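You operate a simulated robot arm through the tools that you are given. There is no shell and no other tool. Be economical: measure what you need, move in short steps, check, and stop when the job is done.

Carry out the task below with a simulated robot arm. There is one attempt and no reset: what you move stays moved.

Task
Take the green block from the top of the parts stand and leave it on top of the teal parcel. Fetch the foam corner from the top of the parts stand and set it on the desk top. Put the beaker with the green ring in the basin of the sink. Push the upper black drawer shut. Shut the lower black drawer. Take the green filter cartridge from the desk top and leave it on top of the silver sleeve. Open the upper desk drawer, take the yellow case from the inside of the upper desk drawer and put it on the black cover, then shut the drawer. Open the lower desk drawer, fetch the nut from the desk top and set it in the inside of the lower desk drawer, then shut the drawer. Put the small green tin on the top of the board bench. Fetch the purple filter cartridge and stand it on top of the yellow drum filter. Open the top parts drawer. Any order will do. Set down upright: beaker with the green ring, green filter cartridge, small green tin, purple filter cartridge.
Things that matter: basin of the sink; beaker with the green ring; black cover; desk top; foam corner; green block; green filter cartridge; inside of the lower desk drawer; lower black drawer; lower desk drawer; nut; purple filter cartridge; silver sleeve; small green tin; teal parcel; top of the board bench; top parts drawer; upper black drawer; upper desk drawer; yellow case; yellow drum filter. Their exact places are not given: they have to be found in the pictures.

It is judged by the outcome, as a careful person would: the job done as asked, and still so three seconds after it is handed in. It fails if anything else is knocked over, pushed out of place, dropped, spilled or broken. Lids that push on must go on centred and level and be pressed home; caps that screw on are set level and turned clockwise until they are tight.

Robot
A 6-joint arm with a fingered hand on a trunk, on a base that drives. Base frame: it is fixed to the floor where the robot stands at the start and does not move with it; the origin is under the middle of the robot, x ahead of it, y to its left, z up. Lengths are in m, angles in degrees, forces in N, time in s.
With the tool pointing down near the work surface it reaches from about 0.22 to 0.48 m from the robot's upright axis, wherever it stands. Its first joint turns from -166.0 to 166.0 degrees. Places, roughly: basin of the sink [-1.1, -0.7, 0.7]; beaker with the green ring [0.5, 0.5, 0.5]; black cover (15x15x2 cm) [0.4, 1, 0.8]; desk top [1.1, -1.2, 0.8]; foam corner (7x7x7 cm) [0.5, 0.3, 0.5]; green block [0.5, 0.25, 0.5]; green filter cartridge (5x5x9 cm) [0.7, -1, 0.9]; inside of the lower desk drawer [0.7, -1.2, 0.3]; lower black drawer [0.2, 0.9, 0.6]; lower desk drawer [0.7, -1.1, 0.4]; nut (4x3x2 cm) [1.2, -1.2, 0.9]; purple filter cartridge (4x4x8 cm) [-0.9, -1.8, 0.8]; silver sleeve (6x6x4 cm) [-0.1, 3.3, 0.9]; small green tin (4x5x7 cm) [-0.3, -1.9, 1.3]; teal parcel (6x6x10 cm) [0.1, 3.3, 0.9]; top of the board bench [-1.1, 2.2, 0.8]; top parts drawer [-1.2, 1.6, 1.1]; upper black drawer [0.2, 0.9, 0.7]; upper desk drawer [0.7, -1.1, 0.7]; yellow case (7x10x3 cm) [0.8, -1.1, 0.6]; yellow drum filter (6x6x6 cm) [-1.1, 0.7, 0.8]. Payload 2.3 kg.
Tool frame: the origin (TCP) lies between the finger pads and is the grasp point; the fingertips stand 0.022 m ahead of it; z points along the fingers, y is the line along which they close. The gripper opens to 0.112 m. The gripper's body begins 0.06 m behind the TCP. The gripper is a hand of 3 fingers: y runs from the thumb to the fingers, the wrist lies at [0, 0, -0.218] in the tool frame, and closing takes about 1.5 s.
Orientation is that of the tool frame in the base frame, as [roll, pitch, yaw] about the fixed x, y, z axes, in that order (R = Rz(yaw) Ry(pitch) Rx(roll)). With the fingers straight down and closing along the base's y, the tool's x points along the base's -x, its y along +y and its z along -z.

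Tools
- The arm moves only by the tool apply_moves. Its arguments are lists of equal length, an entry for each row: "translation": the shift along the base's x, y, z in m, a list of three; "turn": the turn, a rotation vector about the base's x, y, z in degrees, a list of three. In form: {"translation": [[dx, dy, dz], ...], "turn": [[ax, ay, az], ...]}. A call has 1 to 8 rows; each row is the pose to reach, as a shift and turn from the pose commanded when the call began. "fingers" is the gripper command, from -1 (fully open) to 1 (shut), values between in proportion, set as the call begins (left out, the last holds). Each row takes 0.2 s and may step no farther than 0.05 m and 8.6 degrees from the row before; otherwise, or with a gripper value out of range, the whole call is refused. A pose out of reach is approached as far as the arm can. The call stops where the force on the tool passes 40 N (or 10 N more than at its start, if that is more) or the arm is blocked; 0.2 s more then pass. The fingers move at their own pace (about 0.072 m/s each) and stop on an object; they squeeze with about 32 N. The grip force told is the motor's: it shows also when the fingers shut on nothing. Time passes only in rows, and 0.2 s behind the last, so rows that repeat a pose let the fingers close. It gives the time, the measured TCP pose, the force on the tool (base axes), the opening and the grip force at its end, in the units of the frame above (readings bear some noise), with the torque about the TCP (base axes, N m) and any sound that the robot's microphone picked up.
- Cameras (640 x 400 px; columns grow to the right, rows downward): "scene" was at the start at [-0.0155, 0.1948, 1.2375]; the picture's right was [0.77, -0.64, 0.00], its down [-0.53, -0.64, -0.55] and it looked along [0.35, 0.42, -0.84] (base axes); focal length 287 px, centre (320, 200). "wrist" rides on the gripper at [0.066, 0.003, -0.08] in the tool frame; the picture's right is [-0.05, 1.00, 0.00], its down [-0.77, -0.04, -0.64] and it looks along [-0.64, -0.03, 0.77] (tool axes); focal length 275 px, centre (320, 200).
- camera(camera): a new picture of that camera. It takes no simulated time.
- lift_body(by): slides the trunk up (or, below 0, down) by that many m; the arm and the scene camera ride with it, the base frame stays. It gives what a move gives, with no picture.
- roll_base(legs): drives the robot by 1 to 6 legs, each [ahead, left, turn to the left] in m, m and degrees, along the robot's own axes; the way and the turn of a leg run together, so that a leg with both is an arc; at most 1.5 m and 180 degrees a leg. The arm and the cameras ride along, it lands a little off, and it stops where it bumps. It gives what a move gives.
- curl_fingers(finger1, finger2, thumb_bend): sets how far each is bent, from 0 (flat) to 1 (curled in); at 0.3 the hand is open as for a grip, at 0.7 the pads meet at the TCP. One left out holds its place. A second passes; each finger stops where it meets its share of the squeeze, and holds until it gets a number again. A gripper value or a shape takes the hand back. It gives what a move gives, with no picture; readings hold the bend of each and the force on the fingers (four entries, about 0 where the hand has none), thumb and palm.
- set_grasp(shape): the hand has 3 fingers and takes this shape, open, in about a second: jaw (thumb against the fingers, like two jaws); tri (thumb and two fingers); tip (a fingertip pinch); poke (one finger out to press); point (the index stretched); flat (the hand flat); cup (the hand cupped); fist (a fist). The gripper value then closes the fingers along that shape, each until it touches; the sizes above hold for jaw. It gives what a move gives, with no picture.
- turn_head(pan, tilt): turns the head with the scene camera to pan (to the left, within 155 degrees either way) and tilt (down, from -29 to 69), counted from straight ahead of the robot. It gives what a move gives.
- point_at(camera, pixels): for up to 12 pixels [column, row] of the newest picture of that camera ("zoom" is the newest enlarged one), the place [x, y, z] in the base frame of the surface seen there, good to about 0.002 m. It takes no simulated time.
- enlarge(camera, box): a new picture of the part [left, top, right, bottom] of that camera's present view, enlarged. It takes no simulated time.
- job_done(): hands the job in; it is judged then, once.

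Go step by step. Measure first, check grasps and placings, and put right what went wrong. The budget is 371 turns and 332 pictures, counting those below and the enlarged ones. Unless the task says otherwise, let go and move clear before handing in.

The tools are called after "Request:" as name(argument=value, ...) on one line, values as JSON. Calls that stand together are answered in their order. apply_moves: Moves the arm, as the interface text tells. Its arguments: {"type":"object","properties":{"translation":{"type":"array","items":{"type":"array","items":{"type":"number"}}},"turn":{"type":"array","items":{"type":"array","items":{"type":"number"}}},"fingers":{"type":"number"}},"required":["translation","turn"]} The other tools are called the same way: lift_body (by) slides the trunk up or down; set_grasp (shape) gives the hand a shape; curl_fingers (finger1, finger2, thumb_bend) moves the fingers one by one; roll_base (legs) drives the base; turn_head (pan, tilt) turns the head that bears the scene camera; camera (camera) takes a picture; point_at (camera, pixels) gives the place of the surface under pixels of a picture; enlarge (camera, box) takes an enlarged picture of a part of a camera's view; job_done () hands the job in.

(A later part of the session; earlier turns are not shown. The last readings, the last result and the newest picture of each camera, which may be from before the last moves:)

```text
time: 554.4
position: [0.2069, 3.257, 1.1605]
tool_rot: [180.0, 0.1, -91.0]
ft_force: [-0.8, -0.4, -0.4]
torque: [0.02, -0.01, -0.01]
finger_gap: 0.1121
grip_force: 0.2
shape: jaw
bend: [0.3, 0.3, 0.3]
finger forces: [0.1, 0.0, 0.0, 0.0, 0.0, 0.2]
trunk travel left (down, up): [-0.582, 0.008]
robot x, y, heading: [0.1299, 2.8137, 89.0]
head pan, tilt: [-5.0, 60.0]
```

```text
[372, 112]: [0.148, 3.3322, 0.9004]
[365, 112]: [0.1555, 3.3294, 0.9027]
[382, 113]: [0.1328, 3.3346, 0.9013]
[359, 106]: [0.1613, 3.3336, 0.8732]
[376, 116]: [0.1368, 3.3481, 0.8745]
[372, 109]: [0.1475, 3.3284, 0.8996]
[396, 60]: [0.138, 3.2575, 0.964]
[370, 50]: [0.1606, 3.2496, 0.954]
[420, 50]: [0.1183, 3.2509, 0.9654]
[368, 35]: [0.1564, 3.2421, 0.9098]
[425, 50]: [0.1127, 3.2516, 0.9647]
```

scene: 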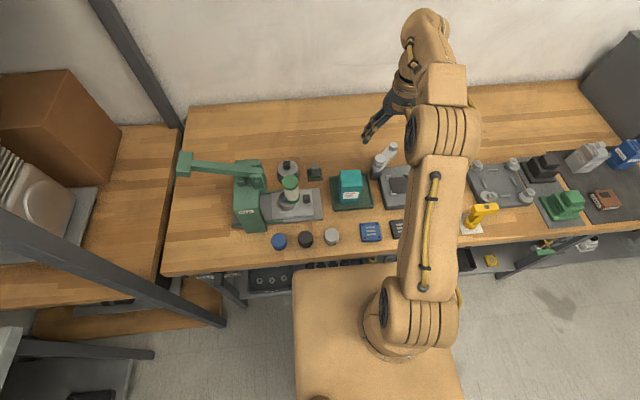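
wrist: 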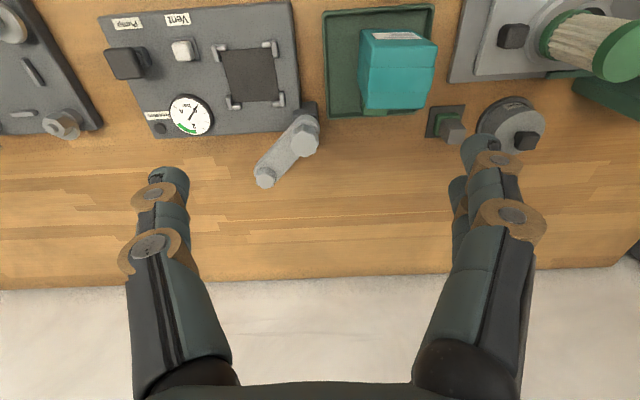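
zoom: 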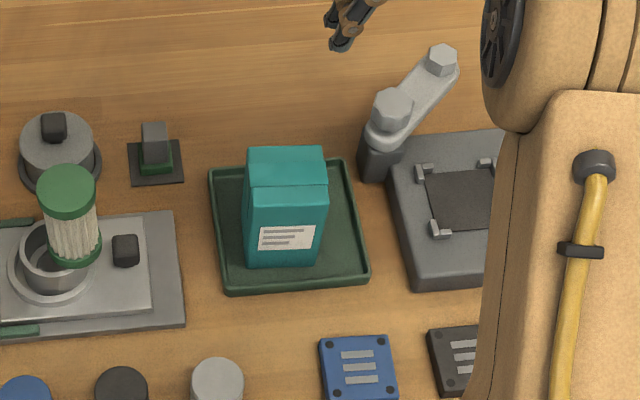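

The block lies in the tray right behind the parcel (top z 0.901, about x 0.144, y 3.33). I reposition to pick it from above.

Request:
roll_base(legs=[[0.045, 0, 0]])

Request:
apply_moves(translation=[[-0.03, 0.01, 0], [-0.062, 0.02, 0], [-0.062, 0.03, -0.02]], turn=[[0, 0, 0], [0, 0, 0], [0, 0, 0]], fingers=-0.15)

Request:
camera(camera="wrist")

```text
time: 555.3
position: [0.2067, 3.3033, 1.1615]
tool_rot: [180.0, 0.0, -91.2]
ft_force: [0.1, -0.6, 0.2]
torque: [-0.04, 0.01, 0.0]
finger_gap: 0.1117
grip_force: 0.0
shape: jaw
bend: [0.3, 0.3, 0.3]
finger forces: [0.0, 0.0, 0.0, 0.0, 0.1, 0.0]
trunk travel left (down, up): [-0.582, 0.008]
robot x, y, heading: [0.127, 2.8581, 89.2]
head pan, tilt: [-5.0, 60.0]
```

```text
time: 556.1
position: [0.1451, 3.3318, 1.1426]
tool_rot: [-180.0, 0.1, -91.2]
ft_force: [-1.0, 0.1, 0.9]
torque: [0.0, 0.0, 0.02]
finger_gap: 0.0651
grip_force: 0.0
shape: jaw
bend: [0.71, 0.71, 0.7]
finger forces: [0.1, 0.0, 0.0, 0.1, 0.1, 0.0]
trunk travel left (down, up): [-0.582, 0.008]
robot x, y, heading: [0.1298, 2.861, 89.0]
head pan, tilt: [-5.0, 60.0]
```

```text
103 pictures are left
```

wrist: 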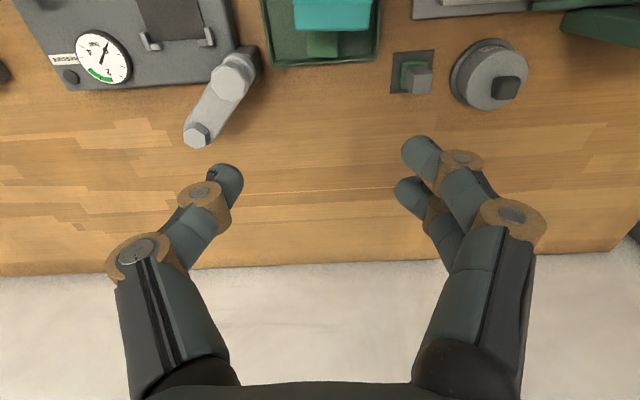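

Request:
enlarge(camera="wrist", box=[260, 0, 440, 100])

Request:
point_at(camera="wrist", pixels=[[321, 44], [308, 42], [336, 42], [321, 34], [321, 53], [297, 28], [368, 28], [330, 28], [380, 55], [265, 60], [320, 63], [230, 75]])

```text
3.56 times, centred on (350, 50) of wrist
```

zoom: 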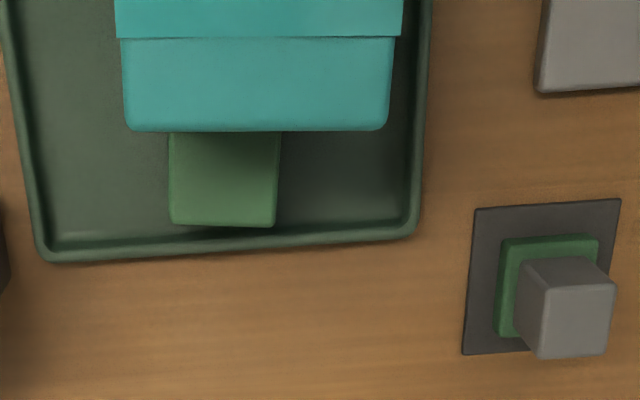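

```text
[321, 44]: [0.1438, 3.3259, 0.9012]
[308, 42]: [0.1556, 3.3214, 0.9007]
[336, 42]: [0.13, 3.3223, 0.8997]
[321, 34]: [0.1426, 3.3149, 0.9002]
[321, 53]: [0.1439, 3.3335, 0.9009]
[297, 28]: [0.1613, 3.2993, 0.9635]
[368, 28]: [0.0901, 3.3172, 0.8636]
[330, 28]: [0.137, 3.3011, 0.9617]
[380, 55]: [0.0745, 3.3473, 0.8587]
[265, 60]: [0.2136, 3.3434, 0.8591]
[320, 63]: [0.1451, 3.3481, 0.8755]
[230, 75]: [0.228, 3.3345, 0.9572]
```

Request:
apply_moves(translation=[[0, -0.0065, 0]], turn=[[0, 0, 0]])

Request:
lift_body(by=-0.2)

Request:
camera(camera="wrist")

Request:
enlarge(camera="scene", box=[290, 60, 430, 220])

```text
time: 556.5
position: [0.1448, 3.3258, 1.142]
tool_rot: [-180.0, 0.1, -91.1]
ft_force: [-0.4, -0.3, 0.2]
torque: [-0.03, 0.01, 0.0]
finger_gap: 0.0648
grip_force: 0.0
shape: jaw
bend: [0.71, 0.71, 0.7]
finger forces: [0.0, 0.1, 0.1, 0.0, 0.1, 0.0]
trunk travel left (down, up): [-0.582, 0.008]
robot x, y, heading: [0.1345, 2.8606, 88.7]
head pan, tilt: [-5.0, 60.0]
```

```text
time: 558.6
position: [0.1456, 3.3258, 0.9413]
tool_rot: [179.9, 0.1, -91.0]
ft_force: [1.0, -0.3, 0.1]
torque: [-0.02, -0.04, -0.02]
finger_gap: 0.0649
grip_force: 0.1
shape: jaw
bend: [0.71, 0.71, 0.7]
finger forces: [0.0, 0.0, 0.0, 0.0, 0.0, 0.0]
trunk travel left (down, up): [-0.382, 0.208]
robot x, y, heading: [0.1321, 2.8589, 89.1]
head pan, tilt: [-5.0, 60.0]
```

```text
101 pictures are left
```

wrist: 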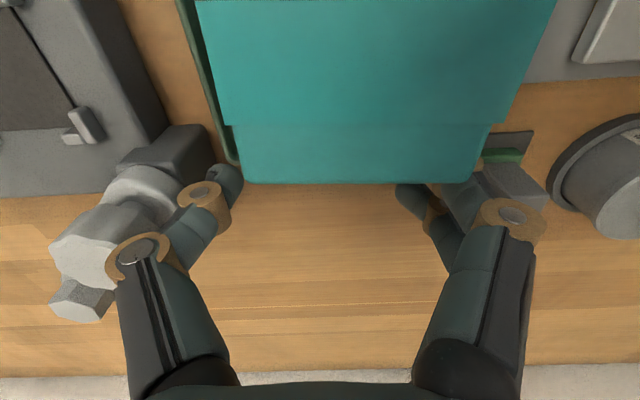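

```text
2.50 times, centred on (360, 140) of scene
```

zoom: 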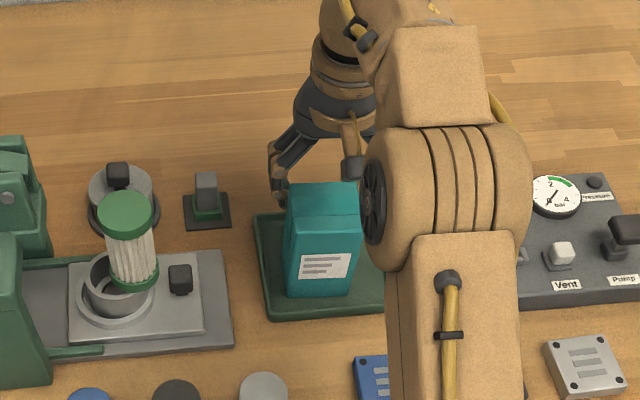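

Request:
apply_moves(translation=[[-0.001, 0, -0.015], [-0.001, 0, -0.03], [-0.001, 0, -0.037]], turn=[[0, 0, 0], [0, 0, 0], [0, 0, 0]])

Request:
apply_moves(translation=[[0, 0, 0], [0, 0, 0], [0, 0, 0], [0, 0, 0]], turn=[[0, 0, 0], [0, 0, 0], [0, 0, 0], [0, 0, 0]], fingers=1)

Request:
camera(camera="wrist")

```text
time: 559.5
position: [0.1413, 3.3272, 0.9059]
tool_rot: [-180.0, 0.1, -91.0]
ft_force: [-0.7, 0.5, 0.4]
torque: [-0.01, 0.02, 0.0]
finger_gap: 0.0649
grip_force: 0.0
shape: jaw
bend: [0.71, 0.71, 0.7]
finger forces: [0.1, 0.1, 0.0, 0.1, 0.0, 0.0]
trunk travel left (down, up): [-0.382, 0.208]
robot x, y, heading: [0.1308, 2.8623, 88.9]
head pan, tilt: [-5.0, 60.0]
```

```text
time: 560.5
position: [0.143, 3.3281, 0.9059]
tool_rot: [179.9, 0.1, -91.1]
ft_force: [0.0, -0.1, 0.3]
torque: [0.01, -0.02, -0.02]
finger_gap: 0.0264
grip_force: 32.4
shape: jaw
bend: [0.73, 0.73, 0.7]
finger forces: [14.4, 14.6, 0.0, 0.0, 28.8, 0.1]
trunk travel left (down, up): [-0.382, 0.208]
robot x, y, heading: [0.13, 2.865, 88.9]
head pan, tilt: [-5.0, 60.0]
```

```text
99 pictures are left
```

wrist: 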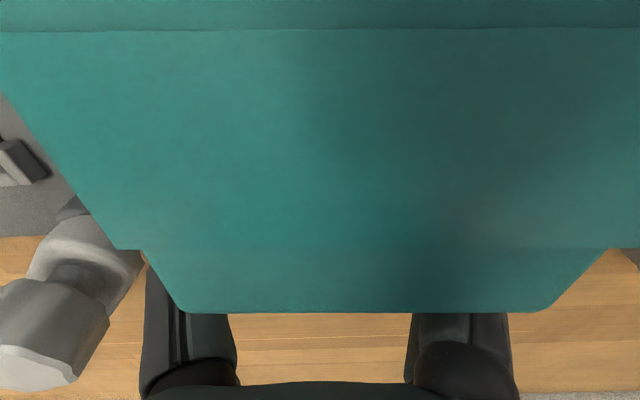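

Gripped (gap matches the block). Raise straight with the trunk.

Request:
lift_body(by=0.2)

Request:
camera(camera="wrist")

Request:
enlarge(camera="scene", box=[290, 100, 430, 230])

```text
time: 562.6
position: [0.1428, 3.3269, 1.1077]
tool_rot: [180.0, 0.1, -91.1]
ft_force: [0.5, 0.1, -0.1]
torque: [-0.01, -0.03, 0.01]
finger_gap: 0.0262
grip_force: 31.8
shape: jaw
bend: [0.73, 0.73, 0.7]
finger forces: [14.2, 14.6, 0.0, 0.1, 28.8, 0.0]
trunk travel left (down, up): [-0.582, 0.008]
robot x, y, heading: [0.1328, 2.8613, 88.8]
head pan, tilt: [-5.0, 60.0]
```

```text
98 pictures are left
```

wrist: 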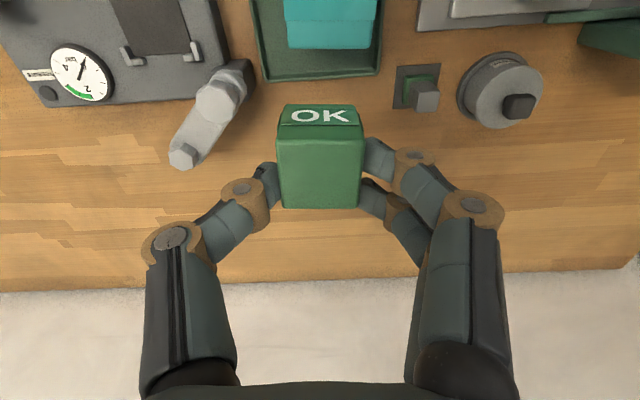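

```text
3.08 times, centred on (360, 165) of scene
```

zoom: 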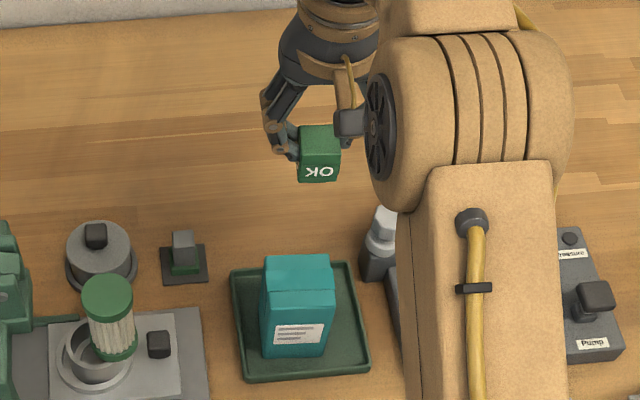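

Request:
apply_moves(translation=[[-0.006, -0.02, 0], [-0.0133, -0.043, 0], [-0.0133, -0.043, -0.04], [-0.0133, -0.043, -0.08], [-0.0133, -0.043, -0.092]], turn=[[0, 0, 0], [0, 0, 0], [0, 0, 0], [0, 0, 0], [0, 0, 0]])

Request:
camera(camera="wrist")

Request:
enlarge(camera="scene", box=[300, 130, 400, 230])

```text
time: 563.8
position: [0.1305, 3.2902, 1.0178]
tool_rot: [179.3, -0.3, -91.1]
ft_force: [-0.2, -0.6, -0.3]
torque: [-0.02, 0.01, 0.03]
finger_gap: 0.0263
grip_force: 31.7
shape: jaw
bend: [0.73, 0.73, 0.7]
finger forces: [14.3, 14.6, 0.1, 0.1, 28.9, 0.0]
out of reach, approached as far as the arm can: row 4, 5
trunk travel left (down, up): [-0.582, 0.008]
robot x, y, heading: [0.1286, 2.8622, 88.8]
head pan, tilt: [-5.0, 60.0]
```

```text
96 pictures are left
```

wrist: 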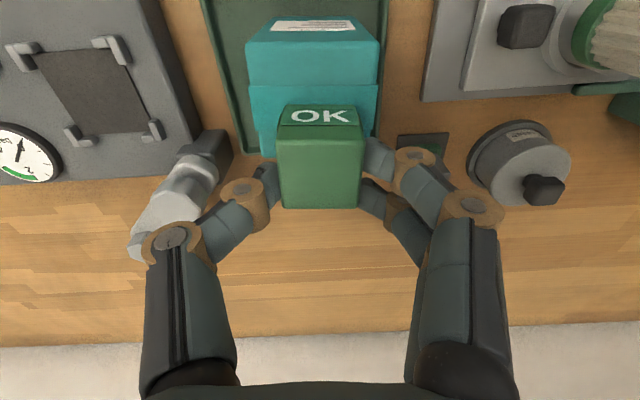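

```text
4.00 times, centred on (350, 180) of scene
```

zoom: 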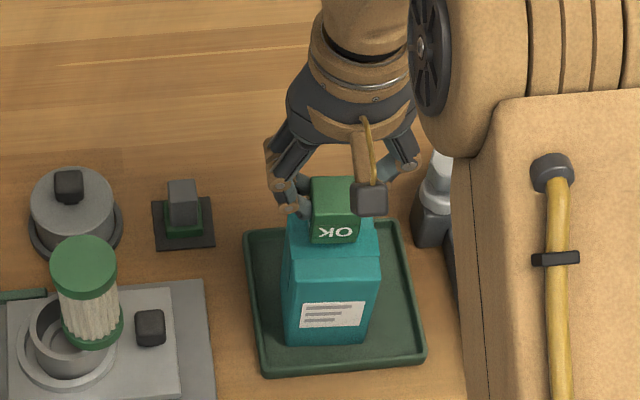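

Request:
apply_moves(translation=[[-0.001, -0.006, 0.02], [-0.001, -0.006, 0.03]], turn=[[-0.3, 0.7, 0], [-0.3, 0.7, 0]])

Request:
lift_body(by=-0.036)

Request:
enlarge(camera="scene", box=[310, 140, 390, 220])

```text
time: 564.4
position: [0.1282, 3.2844, 1.0484]
tool_rot: [179.3, -0.3, -91.1]
ft_force: [0.3, 1.1, -1.0]
torque: [0.03, 0.01, 0.02]
finger_gap: 0.026
grip_force: 31.6
shape: jaw
bend: [0.73, 0.73, 0.7]
finger forces: [14.2, 14.6, 0.1, 0.0, 28.9, 0.0]
trunk travel left (down, up): [-0.582, 0.008]
robot x, y, heading: [0.1318, 2.8622, 89.0]
head pan, tilt: [-5.0, 60.0]
```

```text
time: 565.2
position: [0.1285, 3.2835, 1.0133]
tool_rot: [179.4, -0.2, -91.1]
ft_force: [-0.3, -0.2, -1.3]
torque: [0.01, -0.03, 0.04]
finger_gap: 0.0259
grip_force: 31.9
shape: jaw
bend: [0.73, 0.73, 0.7]
finger forces: [14.3, 14.6, 0.0, 0.0, 28.9, 0.1]
trunk travel left (down, up): [-0.546, 0.044]
robot x, y, heading: [0.1354, 2.8606, 89.0]
head pan, tilt: [-5.0, 60.0]
```

```text
5.00 times, centred on (350, 180) of scene
```

zoom: 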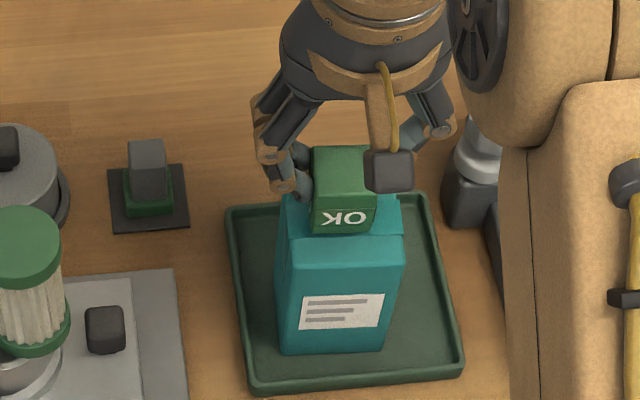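

Request:
lift_body(by=-0.006)

Request:
lift_body(by=-0.003)

Request:
point_at(camera="zoom", pixels=[[342, 228], [312, 215], [372, 222], [300, 250], [398, 215], [290, 215], [340, 260]])

```text
time: 565.8
position: [0.1281, 3.2839, 1.0068]
tool_rot: [179.2, -0.2, -91.0]
ft_force: [-0.3, -0.5, -0.4]
torque: [-0.01, 0.02, 0.02]
finger_gap: 0.0259
grip_force: 31.6
shape: jaw
bend: [0.73, 0.73, 0.7]
finger forces: [14.3, 14.6, 0.1, 0.0, 28.9, 0.1]
trunk travel left (down, up): [-0.54, 0.05]
robot x, y, heading: [0.1316, 2.86, 89.0]
head pan, tilt: [-5.0, 60.0]
```

```text
time: 566.3
position: [0.1291, 3.2829, 1.0051]
tool_rot: [179.2, -0.1, -91.0]
ft_force: [-0.2, 1.6, 12.5]
torque: [0.02, 0.01, 0.03]
finger_gap: 0.026
grip_force: 31.6
shape: jaw
bend: [0.74, 0.73, 0.7]
finger forces: [15.8, 16.0, 0.0, 0.0, 31.8, 0.0]
trunk travel left (down, up): [-0.537, 0.053]
robot x, y, heading: [0.1282, 2.8612, 88.8]
head pan, tilt: [-5.0, 60.0]
```

```text
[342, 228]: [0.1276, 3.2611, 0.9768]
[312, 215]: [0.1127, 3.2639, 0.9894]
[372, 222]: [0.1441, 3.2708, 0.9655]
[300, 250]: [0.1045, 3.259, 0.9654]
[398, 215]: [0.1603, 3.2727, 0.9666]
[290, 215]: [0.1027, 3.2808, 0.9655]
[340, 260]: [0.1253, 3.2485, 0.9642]
```

Request:
lift_body(by=0.002)

Request:
apply_moves(translation=[[0, 0, 0], [0, 0, 0], [0, 0, 0]], turn=[[0, 0, 0], [0, 0, 0], [0, 0, 0]], fingers=-0.2)

Request:
lift_body(by=0.05)

Request:
apply_moves(translation=[[0, 0, 0.04], [0, 0, 0.08], [0, 0, 0.12]], turn=[[0, 0, 0], [0, 0, 0], [0, 0, 0]])

Request:
roll_base(legs=[[-0.3, 0, 0]])

Request:
turn_head(pan=10, tilt=45)

Request:
camera(camera="scene")

```text
time: 566.8
position: [0.1274, 3.2835, 1.0051]
tool_rot: [179.3, -0.3, -91.1]
ft_force: [0.3, -0.2, 0.5]
torque: [0.01, -0.01, 0.0]
finger_gap: 0.0261
grip_force: 31.8
shape: jaw
bend: [0.73, 0.73, 0.7]
finger forces: [15.3, 15.5, 0.0, 0.1, 30.8, 0.0]
trunk travel left (down, up): [-0.539, 0.051]
robot x, y, heading: [0.1282, 2.8573, 89.1]
head pan, tilt: [-5.0, 60.0]
```

```text
time: 567.6
position: [0.1278, 3.2845, 1.0059]
tool_rot: [179.4, -0.2, -91.1]
ft_force: [-0.4, -0.5, 0.2]
torque: [0.02, -0.04, 0.01]
finger_gap: 0.0668
grip_force: 0.1
shape: jaw
bend: [0.71, 0.71, 0.71]
finger forces: [0.0, 0.0, 0.0, 0.0, 0.0, 0.0]
trunk travel left (down, up): [-0.539, 0.051]
robot x, y, heading: [0.1293, 2.8594, 89.1]
head pan, tilt: [-5.0, 60.0]
```

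```text
time: 568.5
position: [0.1291, 3.2851, 1.0555]
tool_rot: [179.3, -0.3, -91.1]
ft_force: [-0.8, -0.5, -0.4]
torque: [-0.03, -0.01, 0.0]
finger_gap: 0.0668
grip_force: 0.1
shape: jaw
bend: [0.71, 0.71, 0.71]
finger forces: [0.0, 0.1, 0.0, 0.0, 0.0, 0.0]
trunk travel left (down, up): [-0.589, 0.001]
robot x, y, heading: [0.1306, 2.8588, 89.0]
head pan, tilt: [-5.0, 60.0]
```

```text
time: 569.3
position: [0.1262, 3.2828, 1.1775]
tool_rot: [179.4, -0.3, -91.1]
ft_force: [0.1, 0.0, -0.5]
torque: [-0.02, 0.03, 0.01]
finger_gap: 0.0669
grip_force: 0.0
shape: jaw
bend: [0.71, 0.71, 0.71]
finger forces: [0.0, 0.0, 0.1, 0.0, 0.0, 0.1]
trunk travel left (down, up): [-0.589, 0.001]
robot x, y, heading: [0.1336, 2.8595, 88.8]
head pan, tilt: [-5.0, 60.0]
```

```text
time: 571.4
position: [0.1195, 2.9754, 1.1752]
tool_rot: [179.3, -0.3, -90.7]
ft_force: [-0.2, -0.8, -0.5]
torque: [0.0, -0.01, -0.01]
finger_gap: 0.0669
grip_force: 0.1
shape: jaw
bend: [0.71, 0.71, 0.71]
finger forces: [0.1, 0.0, 0.1, 0.1, 0.0, 0.0]
trunk travel left (down, up): [-0.589, 0.001]
robot x, y, heading: [0.1237, 2.5503, 89.4]
head pan, tilt: [-5.0, 60.0]
```

```text
time: 572.2
position: [0.1202, 2.9759, 1.1754]
tool_rot: [179.4, -0.3, -90.6]
ft_force: [0.4, 0.2, -0.1]
torque: [0.0, 0.02, -0.02]
finger_gap: 0.0668
grip_force: 0.0
shape: jaw
bend: [0.71, 0.71, 0.71]
finger forces: [0.0, 0.0, 0.0, 0.0, 0.0, 0.1]
trunk travel left (down, up): [-0.589, 0.001]
robot x, y, heading: [0.1251, 2.5545, 89.4]
head pan, tilt: [10.0, 45.0]
```

```text
93 pictures are left
```

scene: 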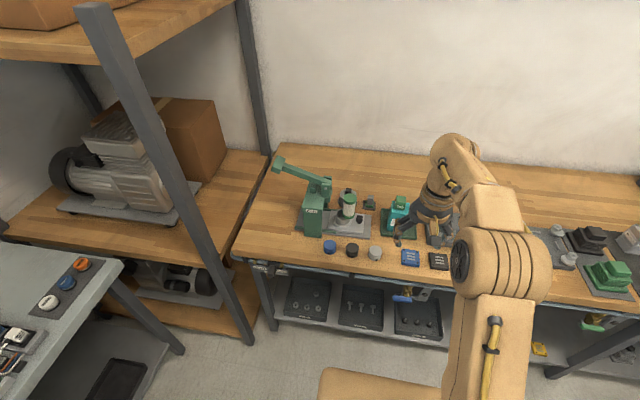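

Block is back on the parcel. Now the small green tin on the wall shelf: I drive over there.

Request:
roll_base(legs=[[0, 0.38, 0.6], [-1.25, 0, 0], [-1.25, 0, 0], [-1.05, 0, 0], [0, 0, -180]])

Request:
turn_head(pan=0, tilt=25)

Request:
camera(camera="scene")

```text
time: 598.5
position: [-0.1649, -1.3945, 1.1759]
tool_rot: [179.3, -0.2, 95.3]
ft_force: [0.3, 0.5, -0.5]
torque: [0.01, 0.01, 0.0]
finger_gap: 0.0669
grip_force: 0.1
shape: jaw
bend: [0.71, 0.71, 0.71]
finger forces: [0.0, 0.0, 0.1, 0.0, 0.0, 0.0]
trunk travel left (down, up): [-0.589, 0.001]
robot x, y, heading: [-0.2172, -0.9759, -84.5]
head pan, tilt: [10.0, 45.0]
```

```text
time: 599.3
position: [-0.1647, -1.3956, 1.1765]
tool_rot: [179.3, -0.2, 95.3]
ft_force: [0.3, -0.6, 0.4]
torque: [0.01, 0.01, -0.04]
finger_gap: 0.0668
grip_force: 0.2
shape: jaw
bend: [0.71, 0.71, 0.71]
finger forces: [0.0, 0.0, 0.0, 0.0, 0.1, 0.0]
trunk travel left (down, up): [-0.589, 0.001]
robot x, y, heading: [-0.2121, -0.9742, -84.6]
head pan, tilt: [0.0, 25.0]
```

```text
92 pictures are left
```

scene: 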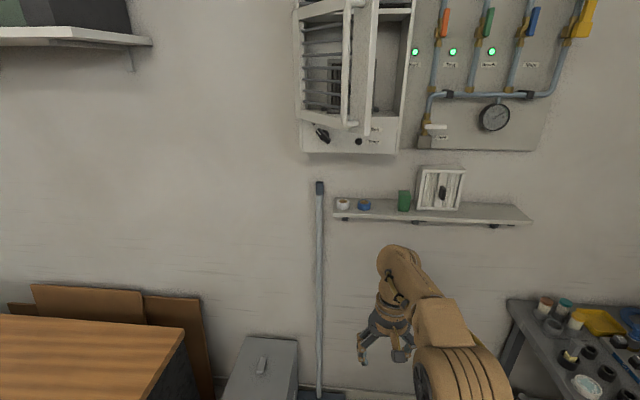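

Request:
enlarge(camera="scene", box=[310, 90, 480, 230])

Request:
point_at(camera="scene", pixels=[[404, 193], [398, 200], [410, 200], [404, 209], [417, 195], [418, 210], [364, 206], [430, 140], [435, 127], [340, 152], [395, 155], [404, 216]])

```text
2.86 times, centred on (395, 160) of scene
```

zoom: 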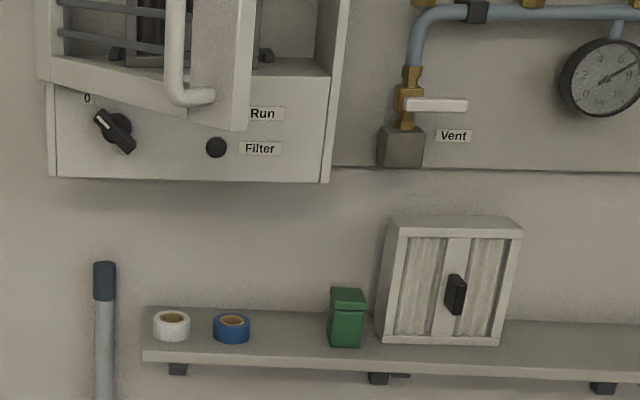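

```text
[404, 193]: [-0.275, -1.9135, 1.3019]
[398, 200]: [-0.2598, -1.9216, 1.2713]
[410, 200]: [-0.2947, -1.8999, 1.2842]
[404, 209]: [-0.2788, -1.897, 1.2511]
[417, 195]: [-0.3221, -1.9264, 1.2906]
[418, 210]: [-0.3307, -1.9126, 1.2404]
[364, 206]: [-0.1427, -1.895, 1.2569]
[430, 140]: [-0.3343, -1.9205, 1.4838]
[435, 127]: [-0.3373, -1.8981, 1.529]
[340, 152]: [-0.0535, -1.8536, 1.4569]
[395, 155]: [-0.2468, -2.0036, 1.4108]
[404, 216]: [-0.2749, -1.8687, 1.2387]
```

Request:
point_at(camera="zoom", pixels=[[381, 300], [379, 325], [384, 270], [388, 240], [383, 338], [331, 320], [363, 320], [347, 340], [331, 295], [365, 295], [347, 290], [347, 305]])

```text
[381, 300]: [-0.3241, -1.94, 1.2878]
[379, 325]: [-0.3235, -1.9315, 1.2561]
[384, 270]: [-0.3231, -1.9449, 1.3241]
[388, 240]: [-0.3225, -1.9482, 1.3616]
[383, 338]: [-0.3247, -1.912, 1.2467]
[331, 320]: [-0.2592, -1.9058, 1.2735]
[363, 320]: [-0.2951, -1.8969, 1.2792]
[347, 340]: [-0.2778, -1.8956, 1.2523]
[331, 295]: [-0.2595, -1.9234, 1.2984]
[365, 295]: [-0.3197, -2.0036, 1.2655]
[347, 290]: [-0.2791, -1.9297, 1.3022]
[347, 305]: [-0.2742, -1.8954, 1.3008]
```

Request:
roll_base(legs=[[0, -0.06, -5.4], [0.3, 0, 0]])

Request:
apply_moves(translation=[[0, 0, 0.025], [0, 0, 0.05], [0, 0, 0.075], [0, 0, 0.1], [0, 0, 0.125], [0, 0, 0.15]], turn=[[-7.5, 0, 0], [-15, 0, 0], [-22.5, 0, 0], [-30, 0, 0], [-37.5, 0, 0], [-45, 0, 0]], fingers=0.05)

Request:
camera(camera="wrist")

Request:
camera(camera="scene")

```text
time: 601.9
position: [-0.2639, -1.6918, 1.1759]
tool_rot: [179.3, -0.3, 89.8]
ft_force: [-0.1, -0.3, -0.1]
torque: [-0.03, -0.04, -0.04]
finger_gap: 0.067
grip_force: 0.0
shape: jaw
bend: [0.71, 0.71, 0.71]
finger forces: [0.0, 0.0, 0.0, 0.0, 0.1, 0.0]
trunk travel left (down, up): [-0.589, 0.001]
robot x, y, heading: [-0.2723, -1.2674, -90.1]
head pan, tilt: [0.0, 25.0]
```

```text
time: 603.3
position: [-0.2753, -1.691, 1.3295]
tool_rot: [178.8, 44.9, 89.8]
ft_force: [0.0, -0.2, 0.5]
torque: [0.02, -0.01, -0.01]
finger_gap: 0.054
grip_force: 0.0
shape: jaw
bend: [0.73, 0.73, 0.7]
finger forces: [0.0, 0.0, 0.0, 0.0, 0.0, 0.1]
out of reach, approached as far as the arm can: row 5, 6
trunk travel left (down, up): [-0.589, 0.001]
robot x, y, heading: [-0.2702, -1.2701, -89.6]
head pan, tilt: [0.0, 25.0]
```

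```text
90 pictures are left
```

wrist: 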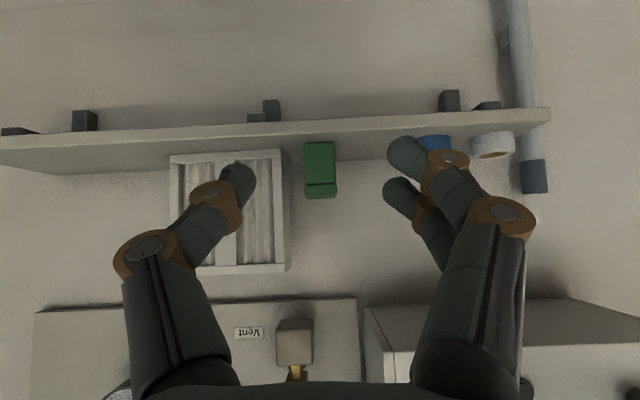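

```text
89 pictures are left
```

scene: 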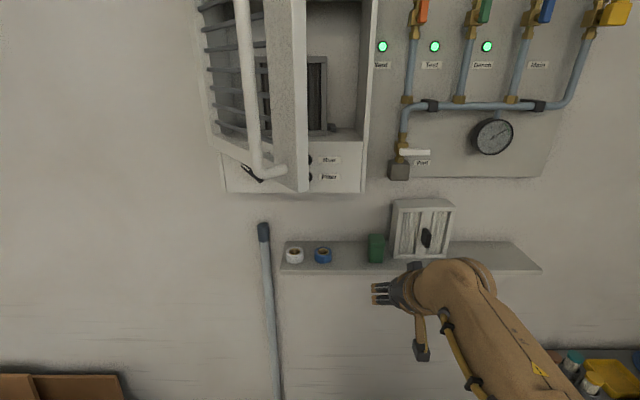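

Request:
point_at(camera="scene", pixels=[[240, 40], [262, 165], [285, 30], [300, 180], [285, 120], [210, 100], [360, 100], [399, 172], [375, 240], [375, 260]])

Request:
point_at(camera="wrist", pixels=[[320, 150], [306, 160], [334, 160], [320, 185], [320, 195], [307, 192], [335, 192], [285, 165]])

```text
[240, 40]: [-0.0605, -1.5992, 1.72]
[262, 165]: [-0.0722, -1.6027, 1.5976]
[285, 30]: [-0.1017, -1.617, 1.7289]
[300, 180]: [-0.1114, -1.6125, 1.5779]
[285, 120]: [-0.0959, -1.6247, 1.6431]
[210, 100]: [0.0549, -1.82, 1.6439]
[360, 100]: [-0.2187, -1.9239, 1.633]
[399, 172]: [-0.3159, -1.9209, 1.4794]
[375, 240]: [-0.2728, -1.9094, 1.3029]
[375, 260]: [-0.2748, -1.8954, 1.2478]
```

```text
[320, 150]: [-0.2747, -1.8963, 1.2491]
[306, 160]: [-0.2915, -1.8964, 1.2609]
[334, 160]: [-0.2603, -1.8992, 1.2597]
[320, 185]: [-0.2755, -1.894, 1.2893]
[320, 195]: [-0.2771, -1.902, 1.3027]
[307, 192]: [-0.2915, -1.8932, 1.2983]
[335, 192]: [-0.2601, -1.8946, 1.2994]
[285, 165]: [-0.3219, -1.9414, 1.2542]
```

Request:
roll_base(legs=[[0.165, 0, 0]])

Request:
camera(camera="wrist")

Request:
point_at(camera="wrist", pixels=[[320, 100], [300, 110], [340, 110], [320, 160], [320, 185], [300, 165], [345, 165], [265, 120]])

```text
time: 604.7
position: [-0.2739, -1.8569, 1.3277]
tool_rot: [178.9, 44.7, 90.0]
ft_force: [-0.4, 0.3, -0.8]
torque: [0.03, -0.05, 0.0]
finger_gap: 0.0538
grip_force: 0.0
shape: jaw
bend: [0.73, 0.73, 0.7]
finger forces: [0.0, 0.1, 0.0, 0.1, 0.0, 0.0]
trunk travel left (down, up): [-0.589, 0.001]
robot x, y, heading: [-0.2722, -1.4289, -90.2]
head pan, tilt: [0.0, 25.0]
```

```text
88 pictures are left
```

wrist: 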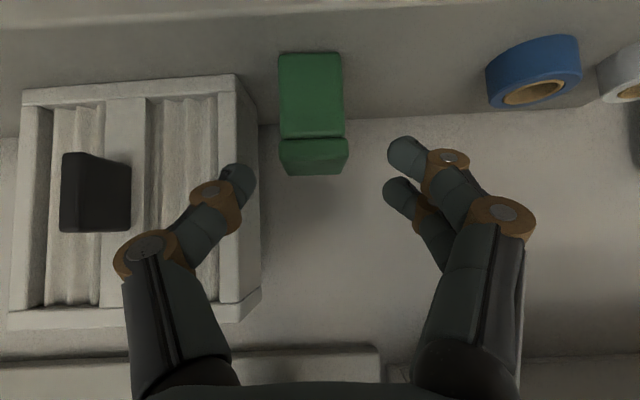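

```text
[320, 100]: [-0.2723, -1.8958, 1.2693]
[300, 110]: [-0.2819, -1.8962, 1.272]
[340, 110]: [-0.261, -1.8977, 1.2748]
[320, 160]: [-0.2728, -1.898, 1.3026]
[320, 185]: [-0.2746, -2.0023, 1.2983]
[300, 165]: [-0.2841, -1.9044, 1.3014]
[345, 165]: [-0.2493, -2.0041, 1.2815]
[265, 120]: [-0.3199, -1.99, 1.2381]
```

Request:
apply_moves(translation=[[-0.001, -0.015, -0.025], [-0.0015, -0.03, -0.045], [-0.0015, -0.045, -0.045], [-0.0015, -0.055, -0.045]], turn=[[0, 0, 0], [0, 0, 0], [0, 0, 0], [0, 0, 0]])

Request:
camera(camera="wrist")

```text
time: 605.7
position: [-0.2785, -1.9129, 1.2821]
tool_rot: [178.3, 44.5, 90.0]
ft_force: [0.4, 0.5, 0.5]
torque: [0.02, 0.0, 0.0]
finger_gap: 0.0533
grip_force: 0.0
shape: jaw
bend: [0.73, 0.73, 0.7]
finger forces: [0.0, 0.0, 0.1, 0.1, 0.2, 0.0]
trunk travel left (down, up): [-0.589, 0.001]
robot x, y, heading: [-0.2734, -1.4326, -89.8]
head pan, tilt: [0.0, 25.0]
```

```text
87 pictures are left
```

wrist: 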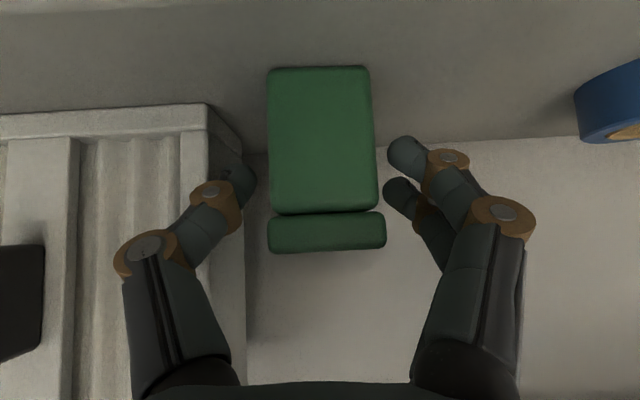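

Request:
apply_moves(translation=[[0, 0, 0], [0, 0, 0], [0, 0, 0], [0, 0, 0]], turn=[[0, 0, 0], [0, 0, 0], [0, 0, 0], [0, 0, 0]], fingers=1)

Request:
camera(camera="wrist")

```text
time: 606.7
position: [-0.2781, -1.9125, 1.2847]
tool_rot: [178.2, 44.6, 90.0]
ft_force: [0.2, -0.6, 0.0]
torque: [0.0, -0.01, 0.01]
finger_gap: 0.0317
grip_force: 31.8
shape: jaw
bend: [0.74, 0.74, 0.7]
finger forces: [14.4, 14.6, 0.0, 0.0, 29.1, 0.0]
trunk travel left (down, up): [-0.589, 0.001]
robot x, y, heading: [-0.2735, -1.4364, -89.9]
head pan, tilt: [0.0, 25.0]
```

```text
86 pictures are left
```

wrist: 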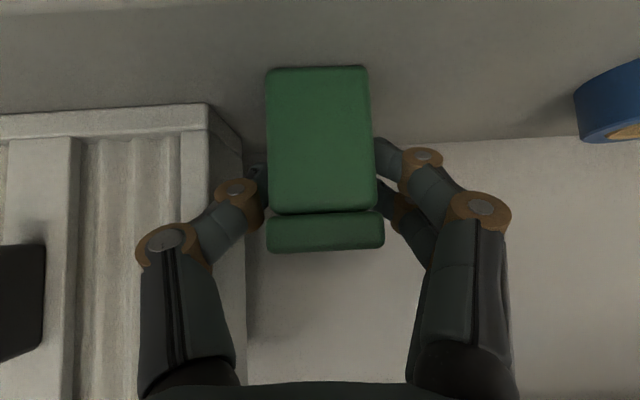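

Request:
apply_moves(translation=[[0, 0, 0.015], [0, 0, 0.03], [0, 0.02, 0.04]], turn=[[0, 0, 0], [0, 0, 0], [0, 0, 0]])

Request:
roll_base(legs=[[-0.35, 0, 0]])

Request:
camera(camera="wrist")

Request:
camera(camera="scene")

```text
time: 607.5
position: [-0.2773, -1.8906, 1.3243]
tool_rot: [178.9, 44.7, 90.0]
ft_force: [0.0, -0.2, -1.6]
torque: [0.01, 0.0, -0.01]
finger_gap: 0.0318
grip_force: 31.5
shape: jaw
bend: [0.74, 0.74, 0.7]
finger forces: [14.4, 14.5, 0.0, 0.0, 29.0, 0.0]
trunk travel left (down, up): [-0.589, 0.001]
robot x, y, heading: [-0.273, -1.4316, -89.9]
head pan, tilt: [0.0, 25.0]
```

```text
time: 609.8
position: [-0.2785, -1.5388, 1.3239]
tool_rot: [178.7, 44.7, 89.9]
ft_force: [0.9, 1.0, -1.8]
torque: [0.0, 0.03, 0.01]
finger_gap: 0.0319
grip_force: 31.8
shape: jaw
bend: [0.74, 0.74, 0.7]
finger forces: [14.4, 14.6, 0.0, 0.0, 29.0, 0.0]
trunk travel left (down, up): [-0.589, 0.001]
robot x, y, heading: [-0.2726, -1.0786, -89.9]
head pan, tilt: [0.0, 25.0]
```

```text
85 pictures are left
```

wrist: 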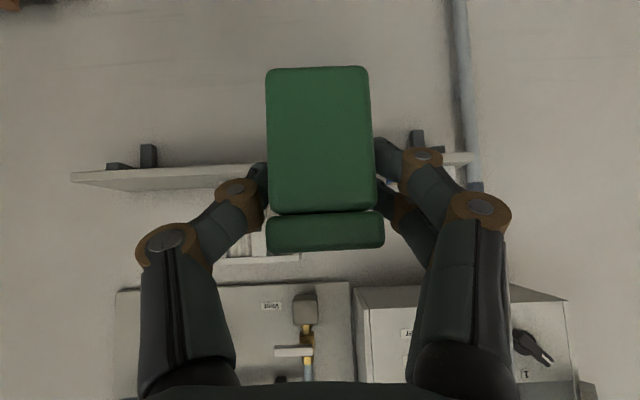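

```text
84 pictures are left
```

scene: 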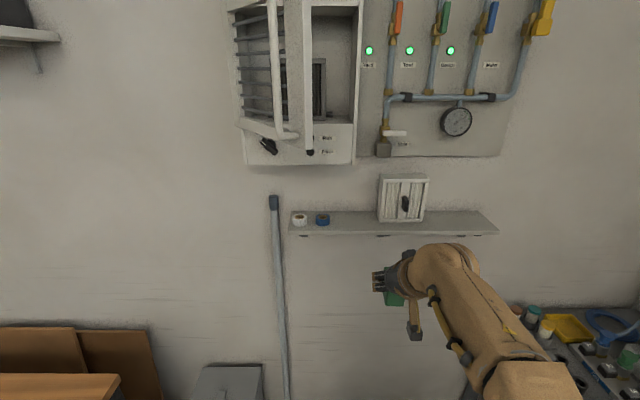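

Request:
roll_base(legs=[[0.0, 0.06, 0], [0, 0, -90], [0, -1.1, 0], [0, -1.1, 0], [0, -1.0, 0]])

Request:
turn_head(pan=-10, tilt=45)

Request:
camera(camera="scene")

```text
time: 630.0
position: [-0.6097, 2.1536, 1.323]
tool_rot: [178.8, 44.7, -2.0]
ft_force: [0.1, -0.4, -0.5]
torque: [0.06, -0.02, 0.01]
finger_gap: 0.0318
grip_force: 32.3
shape: jaw
bend: [0.74, 0.74, 0.7]
finger forces: [14.3, 14.7, 0.0, 0.0, 29.1, 0.0]
trunk travel left (down, up): [-0.589, 0.001]
robot x, y, heading: [-0.1471, 2.1361, 178.2]
head pan, tilt: [0.0, 25.0]
```

```text
time: 630.8
position: [-0.609, 2.1552, 1.3233]
tool_rot: [178.8, 44.7, -2.0]
ft_force: [-0.3, -0.4, -1.3]
torque: [-0.02, -0.02, 0.01]
finger_gap: 0.032
grip_force: 31.9
shape: jaw
bend: [0.74, 0.74, 0.7]
finger forces: [14.4, 14.7, 0.0, 0.0, 29.0, 0.1]
trunk travel left (down, up): [-0.589, 0.001]
robot x, y, heading: [-0.1509, 2.1358, 178.0]
head pan, tilt: [-10.0, 45.0]
```

```text
83 pictures are left
```

scene: 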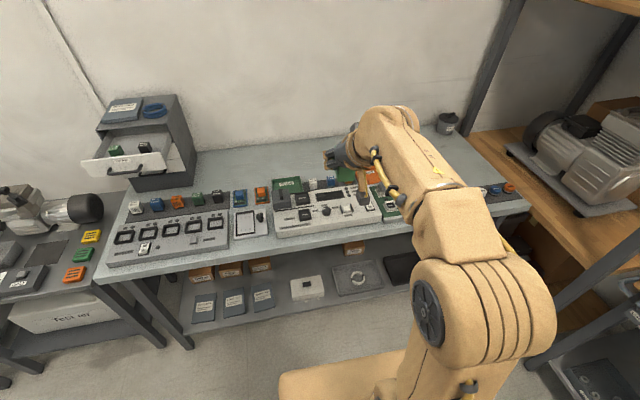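

Request:
enlarge(camera="scene", box=[90, 110, 350, 290])

Request:
point_at(camera="scene", pixels=[[235, 160], [270, 160], [225, 178], [250, 178], [262, 235], [235, 190], [262, 192], [240, 215], [265, 255], [330, 150], [105, 275], [300, 182]])

```text
2.22 times, centred on (220, 200) of scene
```

zoom: 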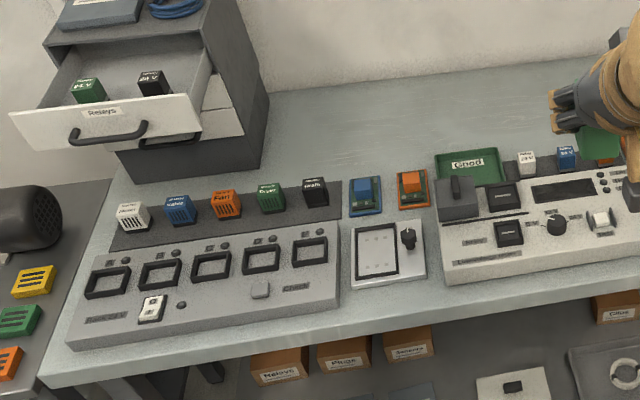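

```text
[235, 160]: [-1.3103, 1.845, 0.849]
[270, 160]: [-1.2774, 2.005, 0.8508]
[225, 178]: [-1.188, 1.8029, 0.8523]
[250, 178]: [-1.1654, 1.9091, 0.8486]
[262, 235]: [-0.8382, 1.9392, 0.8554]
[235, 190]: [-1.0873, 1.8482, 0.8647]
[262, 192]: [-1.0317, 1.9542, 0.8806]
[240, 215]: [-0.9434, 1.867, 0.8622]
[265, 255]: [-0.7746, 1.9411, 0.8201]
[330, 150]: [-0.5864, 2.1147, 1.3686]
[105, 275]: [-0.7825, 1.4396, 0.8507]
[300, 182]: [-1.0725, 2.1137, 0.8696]
```

Request:
roll_base(legs=[[0, 0.24, 2], [0.41, 0, 0]])

Request:
camera(camera="wrist")

Request:
turn_head(pan=0, tilt=55)

Request:
camera(camera="scene")

```text
time: 634.8
position: [-1.0254, 1.8904, 1.3249]
tool_rot: [178.7, 44.7, 0.3]
ft_force: [0.6, 0.2, -0.6]
torque: [0.02, -0.04, -0.03]
finger_gap: 0.0319
grip_force: 31.7
shape: jaw
bend: [0.74, 0.74, 0.7]
finger forces: [14.6, 14.7, 0.0, 0.0, 29.1, 0.0]
trunk travel left (down, up): [-0.589, 0.001]
robot x, y, heading: [-0.5677, 1.8909, -179.7]
head pan, tilt: [-10.0, 45.0]
```

```text
81 pictures are left
```

wrist: 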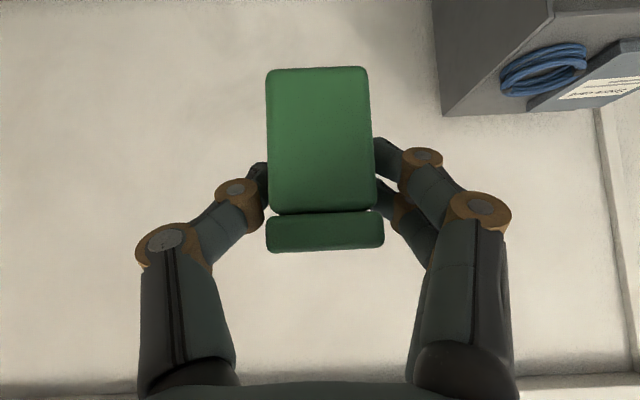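

```text
time: 635.5
position: [-1.0255, 1.8887, 1.323]
tool_rot: [178.8, 44.7, 0.2]
ft_force: [-0.1, -0.2, -1.3]
torque: [-0.02, 0.01, -0.02]
finger_gap: 0.0315
grip_force: 32.1
shape: jaw
bend: [0.74, 0.74, 0.7]
finger forces: [14.5, 14.6, 0.0, 0.1, 29.1, 0.1]
trunk travel left (down, up): [-0.589, 0.001]
robot x, y, heading: [-0.5667, 1.8886, -179.7]
head pan, tilt: [0.0, 55.0]
```

```text
80 pictures are left
```

scene: 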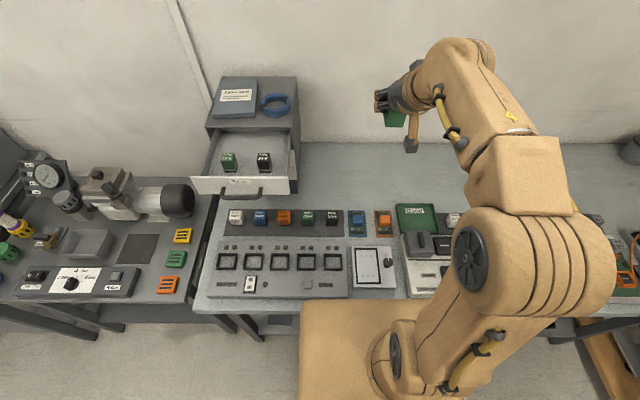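

Request:
apply_moves(translation=[[-0.035, 0, -0.02], [-0.07, 0, -0.04], [-0.105, 0, -0.06], [-0.14, 0, -0.08]], turn=[[0, 0, 0], [0, 0, 0], [0, 0, 0], [0, 0, 0]])

Request:
camera(camera="scene")

```text
time: 636.5
position: [-1.1644, 1.889, 1.243]
tool_rot: [178.4, 44.4, 0.2]
ft_force: [-0.6, 0.7, -0.9]
torque: [0.02, 0.0, 0.0]
finger_gap: 0.0316
grip_force: 31.8
shape: jaw
bend: [0.74, 0.74, 0.7]
finger forces: [14.4, 14.7, 0.1, 0.0, 29.0, 0.1]
trunk travel left (down, up): [-0.589, 0.001]
robot x, y, heading: [-0.5647, 1.8907, -179.5]
head pan, tilt: [0.0, 55.0]
```

```text
79 pictures are left
```

scene: 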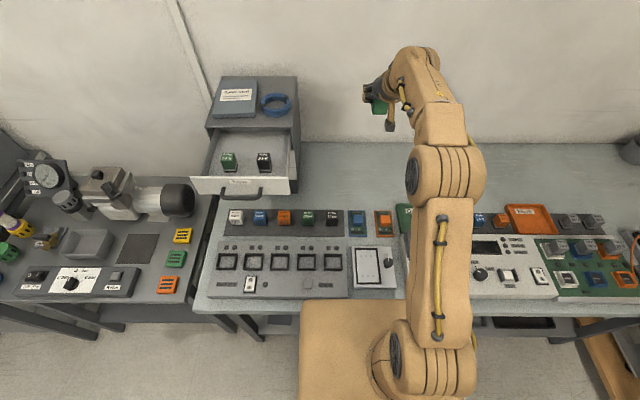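

Request:
lift_body(by=-0.3)

Request:
camera(camera="wrist")

Request:
camera(camera="scene")

```text
time: 639.5
position: [-1.1604, 1.8902, 0.9447]
tool_rot: [178.6, 44.5, 0.2]
ft_force: [-0.1, -0.4, -0.9]
torque: [0.02, 0.0, 0.0]
finger_gap: 0.0316
grip_force: 32.4
shape: jaw
bend: [0.74, 0.74, 0.7]
finger forces: [14.4, 14.6, 0.0, 0.0, 29.1, 0.1]
trunk travel left (down, up): [-0.289, 0.301]
robot x, y, heading: [-0.567, 1.8901, -179.7]
head pan, tilt: [0.0, 55.0]
```

```text
78 pictures are left
```

wrist: 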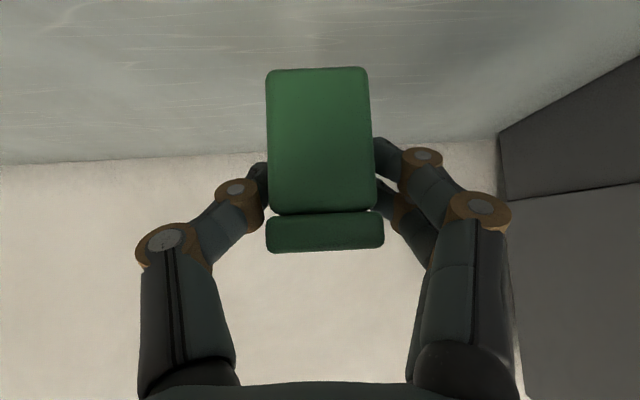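

```text
77 pictures are left
```

scene: 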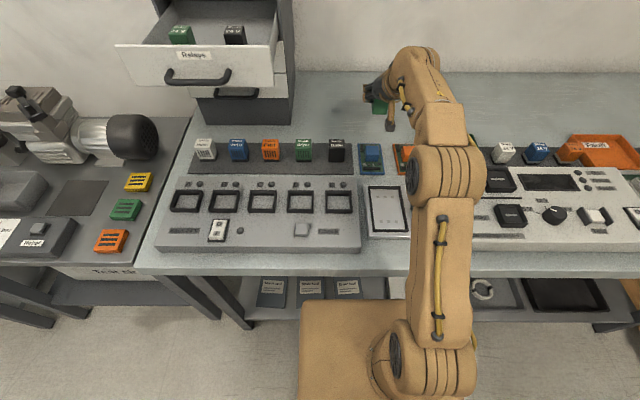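

Request:
apply_moves(translation=[[0, 0, -0.02], [0, 0, -0.035], [0, 0, -0.042]], turn=[[0, 0, 0], [0, 0, 0], [0, 0, 0]])

Request:
enlarge(camera="scene", box=[340, 60, 440, 170])

```text
time: 640.3
position: [-1.1623, 1.8911, 0.9027]
tool_rot: [177.8, 44.5, 0.3]
ft_force: [-0.1, 0.2, -0.9]
torque: [-0.03, -0.04, 0.0]
finger_gap: 0.0317
grip_force: 31.8
shape: jaw
bend: [0.74, 0.74, 0.7]
finger forces: [14.4, 14.6, 0.0, 0.0, 29.1, 0.0]
trunk travel left (down, up): [-0.289, 0.301]
robot x, y, heading: [-0.564, 1.8931, -179.6]
head pan, tilt: [0.0, 55.0]
```

```text
3.64 times, centred on (390, 115) of scene
```

zoom: 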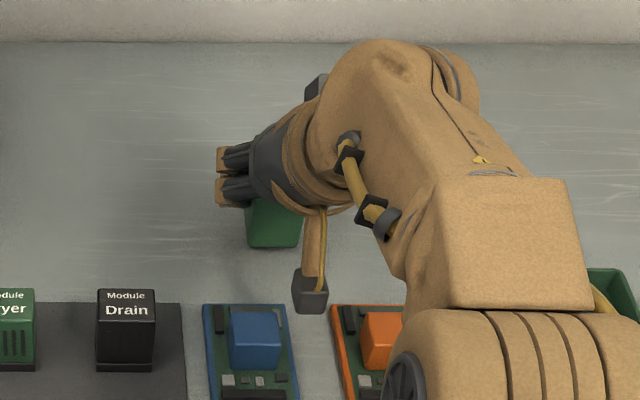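

Request:
apply_moves(translation=[[0, 0, -0.003], [0, 0, -0.005], [0, 0, -0.007]], turn=[[0, 0, 0], [0, 0, 0], [0, 0, 0]])

```text
time: 641.1
position: [-1.1621, 1.8923, 0.896]
tool_rot: [178.0, 44.6, 0.2]
ft_force: [-1.1, 0.3, -1.3]
torque: [-0.02, 0.0, 0.0]
finger_gap: 0.0315
grip_force: 31.5
shape: jaw
bend: [0.74, 0.74, 0.7]
finger forces: [14.4, 14.6, 0.0, 0.0, 29.2, 0.1]
trunk travel left (down, up): [-0.289, 0.301]
robot x, y, heading: [-0.5647, 1.8924, -179.5]
head pan, tilt: [0.0, 55.0]
```

Request:
apply_moves(translation=[[0, 0, -0.0015], [0, 0, -0.003], [0, 0, -0.0045]], turn=[[0, 0, 0], [0, 0, 0], [0, 0, 0]])

```text
time: 641.9
position: [-1.1617, 1.8924, 0.8938]
tool_rot: [177.8, 44.9, 0.2]
ft_force: [-4.3, 0.1, 11.8]
torque: [0.06, 0.19, 0.01]
finger_gap: 0.0314
grip_force: 31.8
shape: jaw
bend: [0.74, 0.74, 0.7]
finger forces: [14.8, 15.6, 0.0, 0.0, 30.5, 0.0]
trunk travel left (down, up): [-0.289, 0.301]
robot x, y, heading: [-0.5627, 1.8917, -179.6]
head pan, tilt: [0.0, 55.0]
```

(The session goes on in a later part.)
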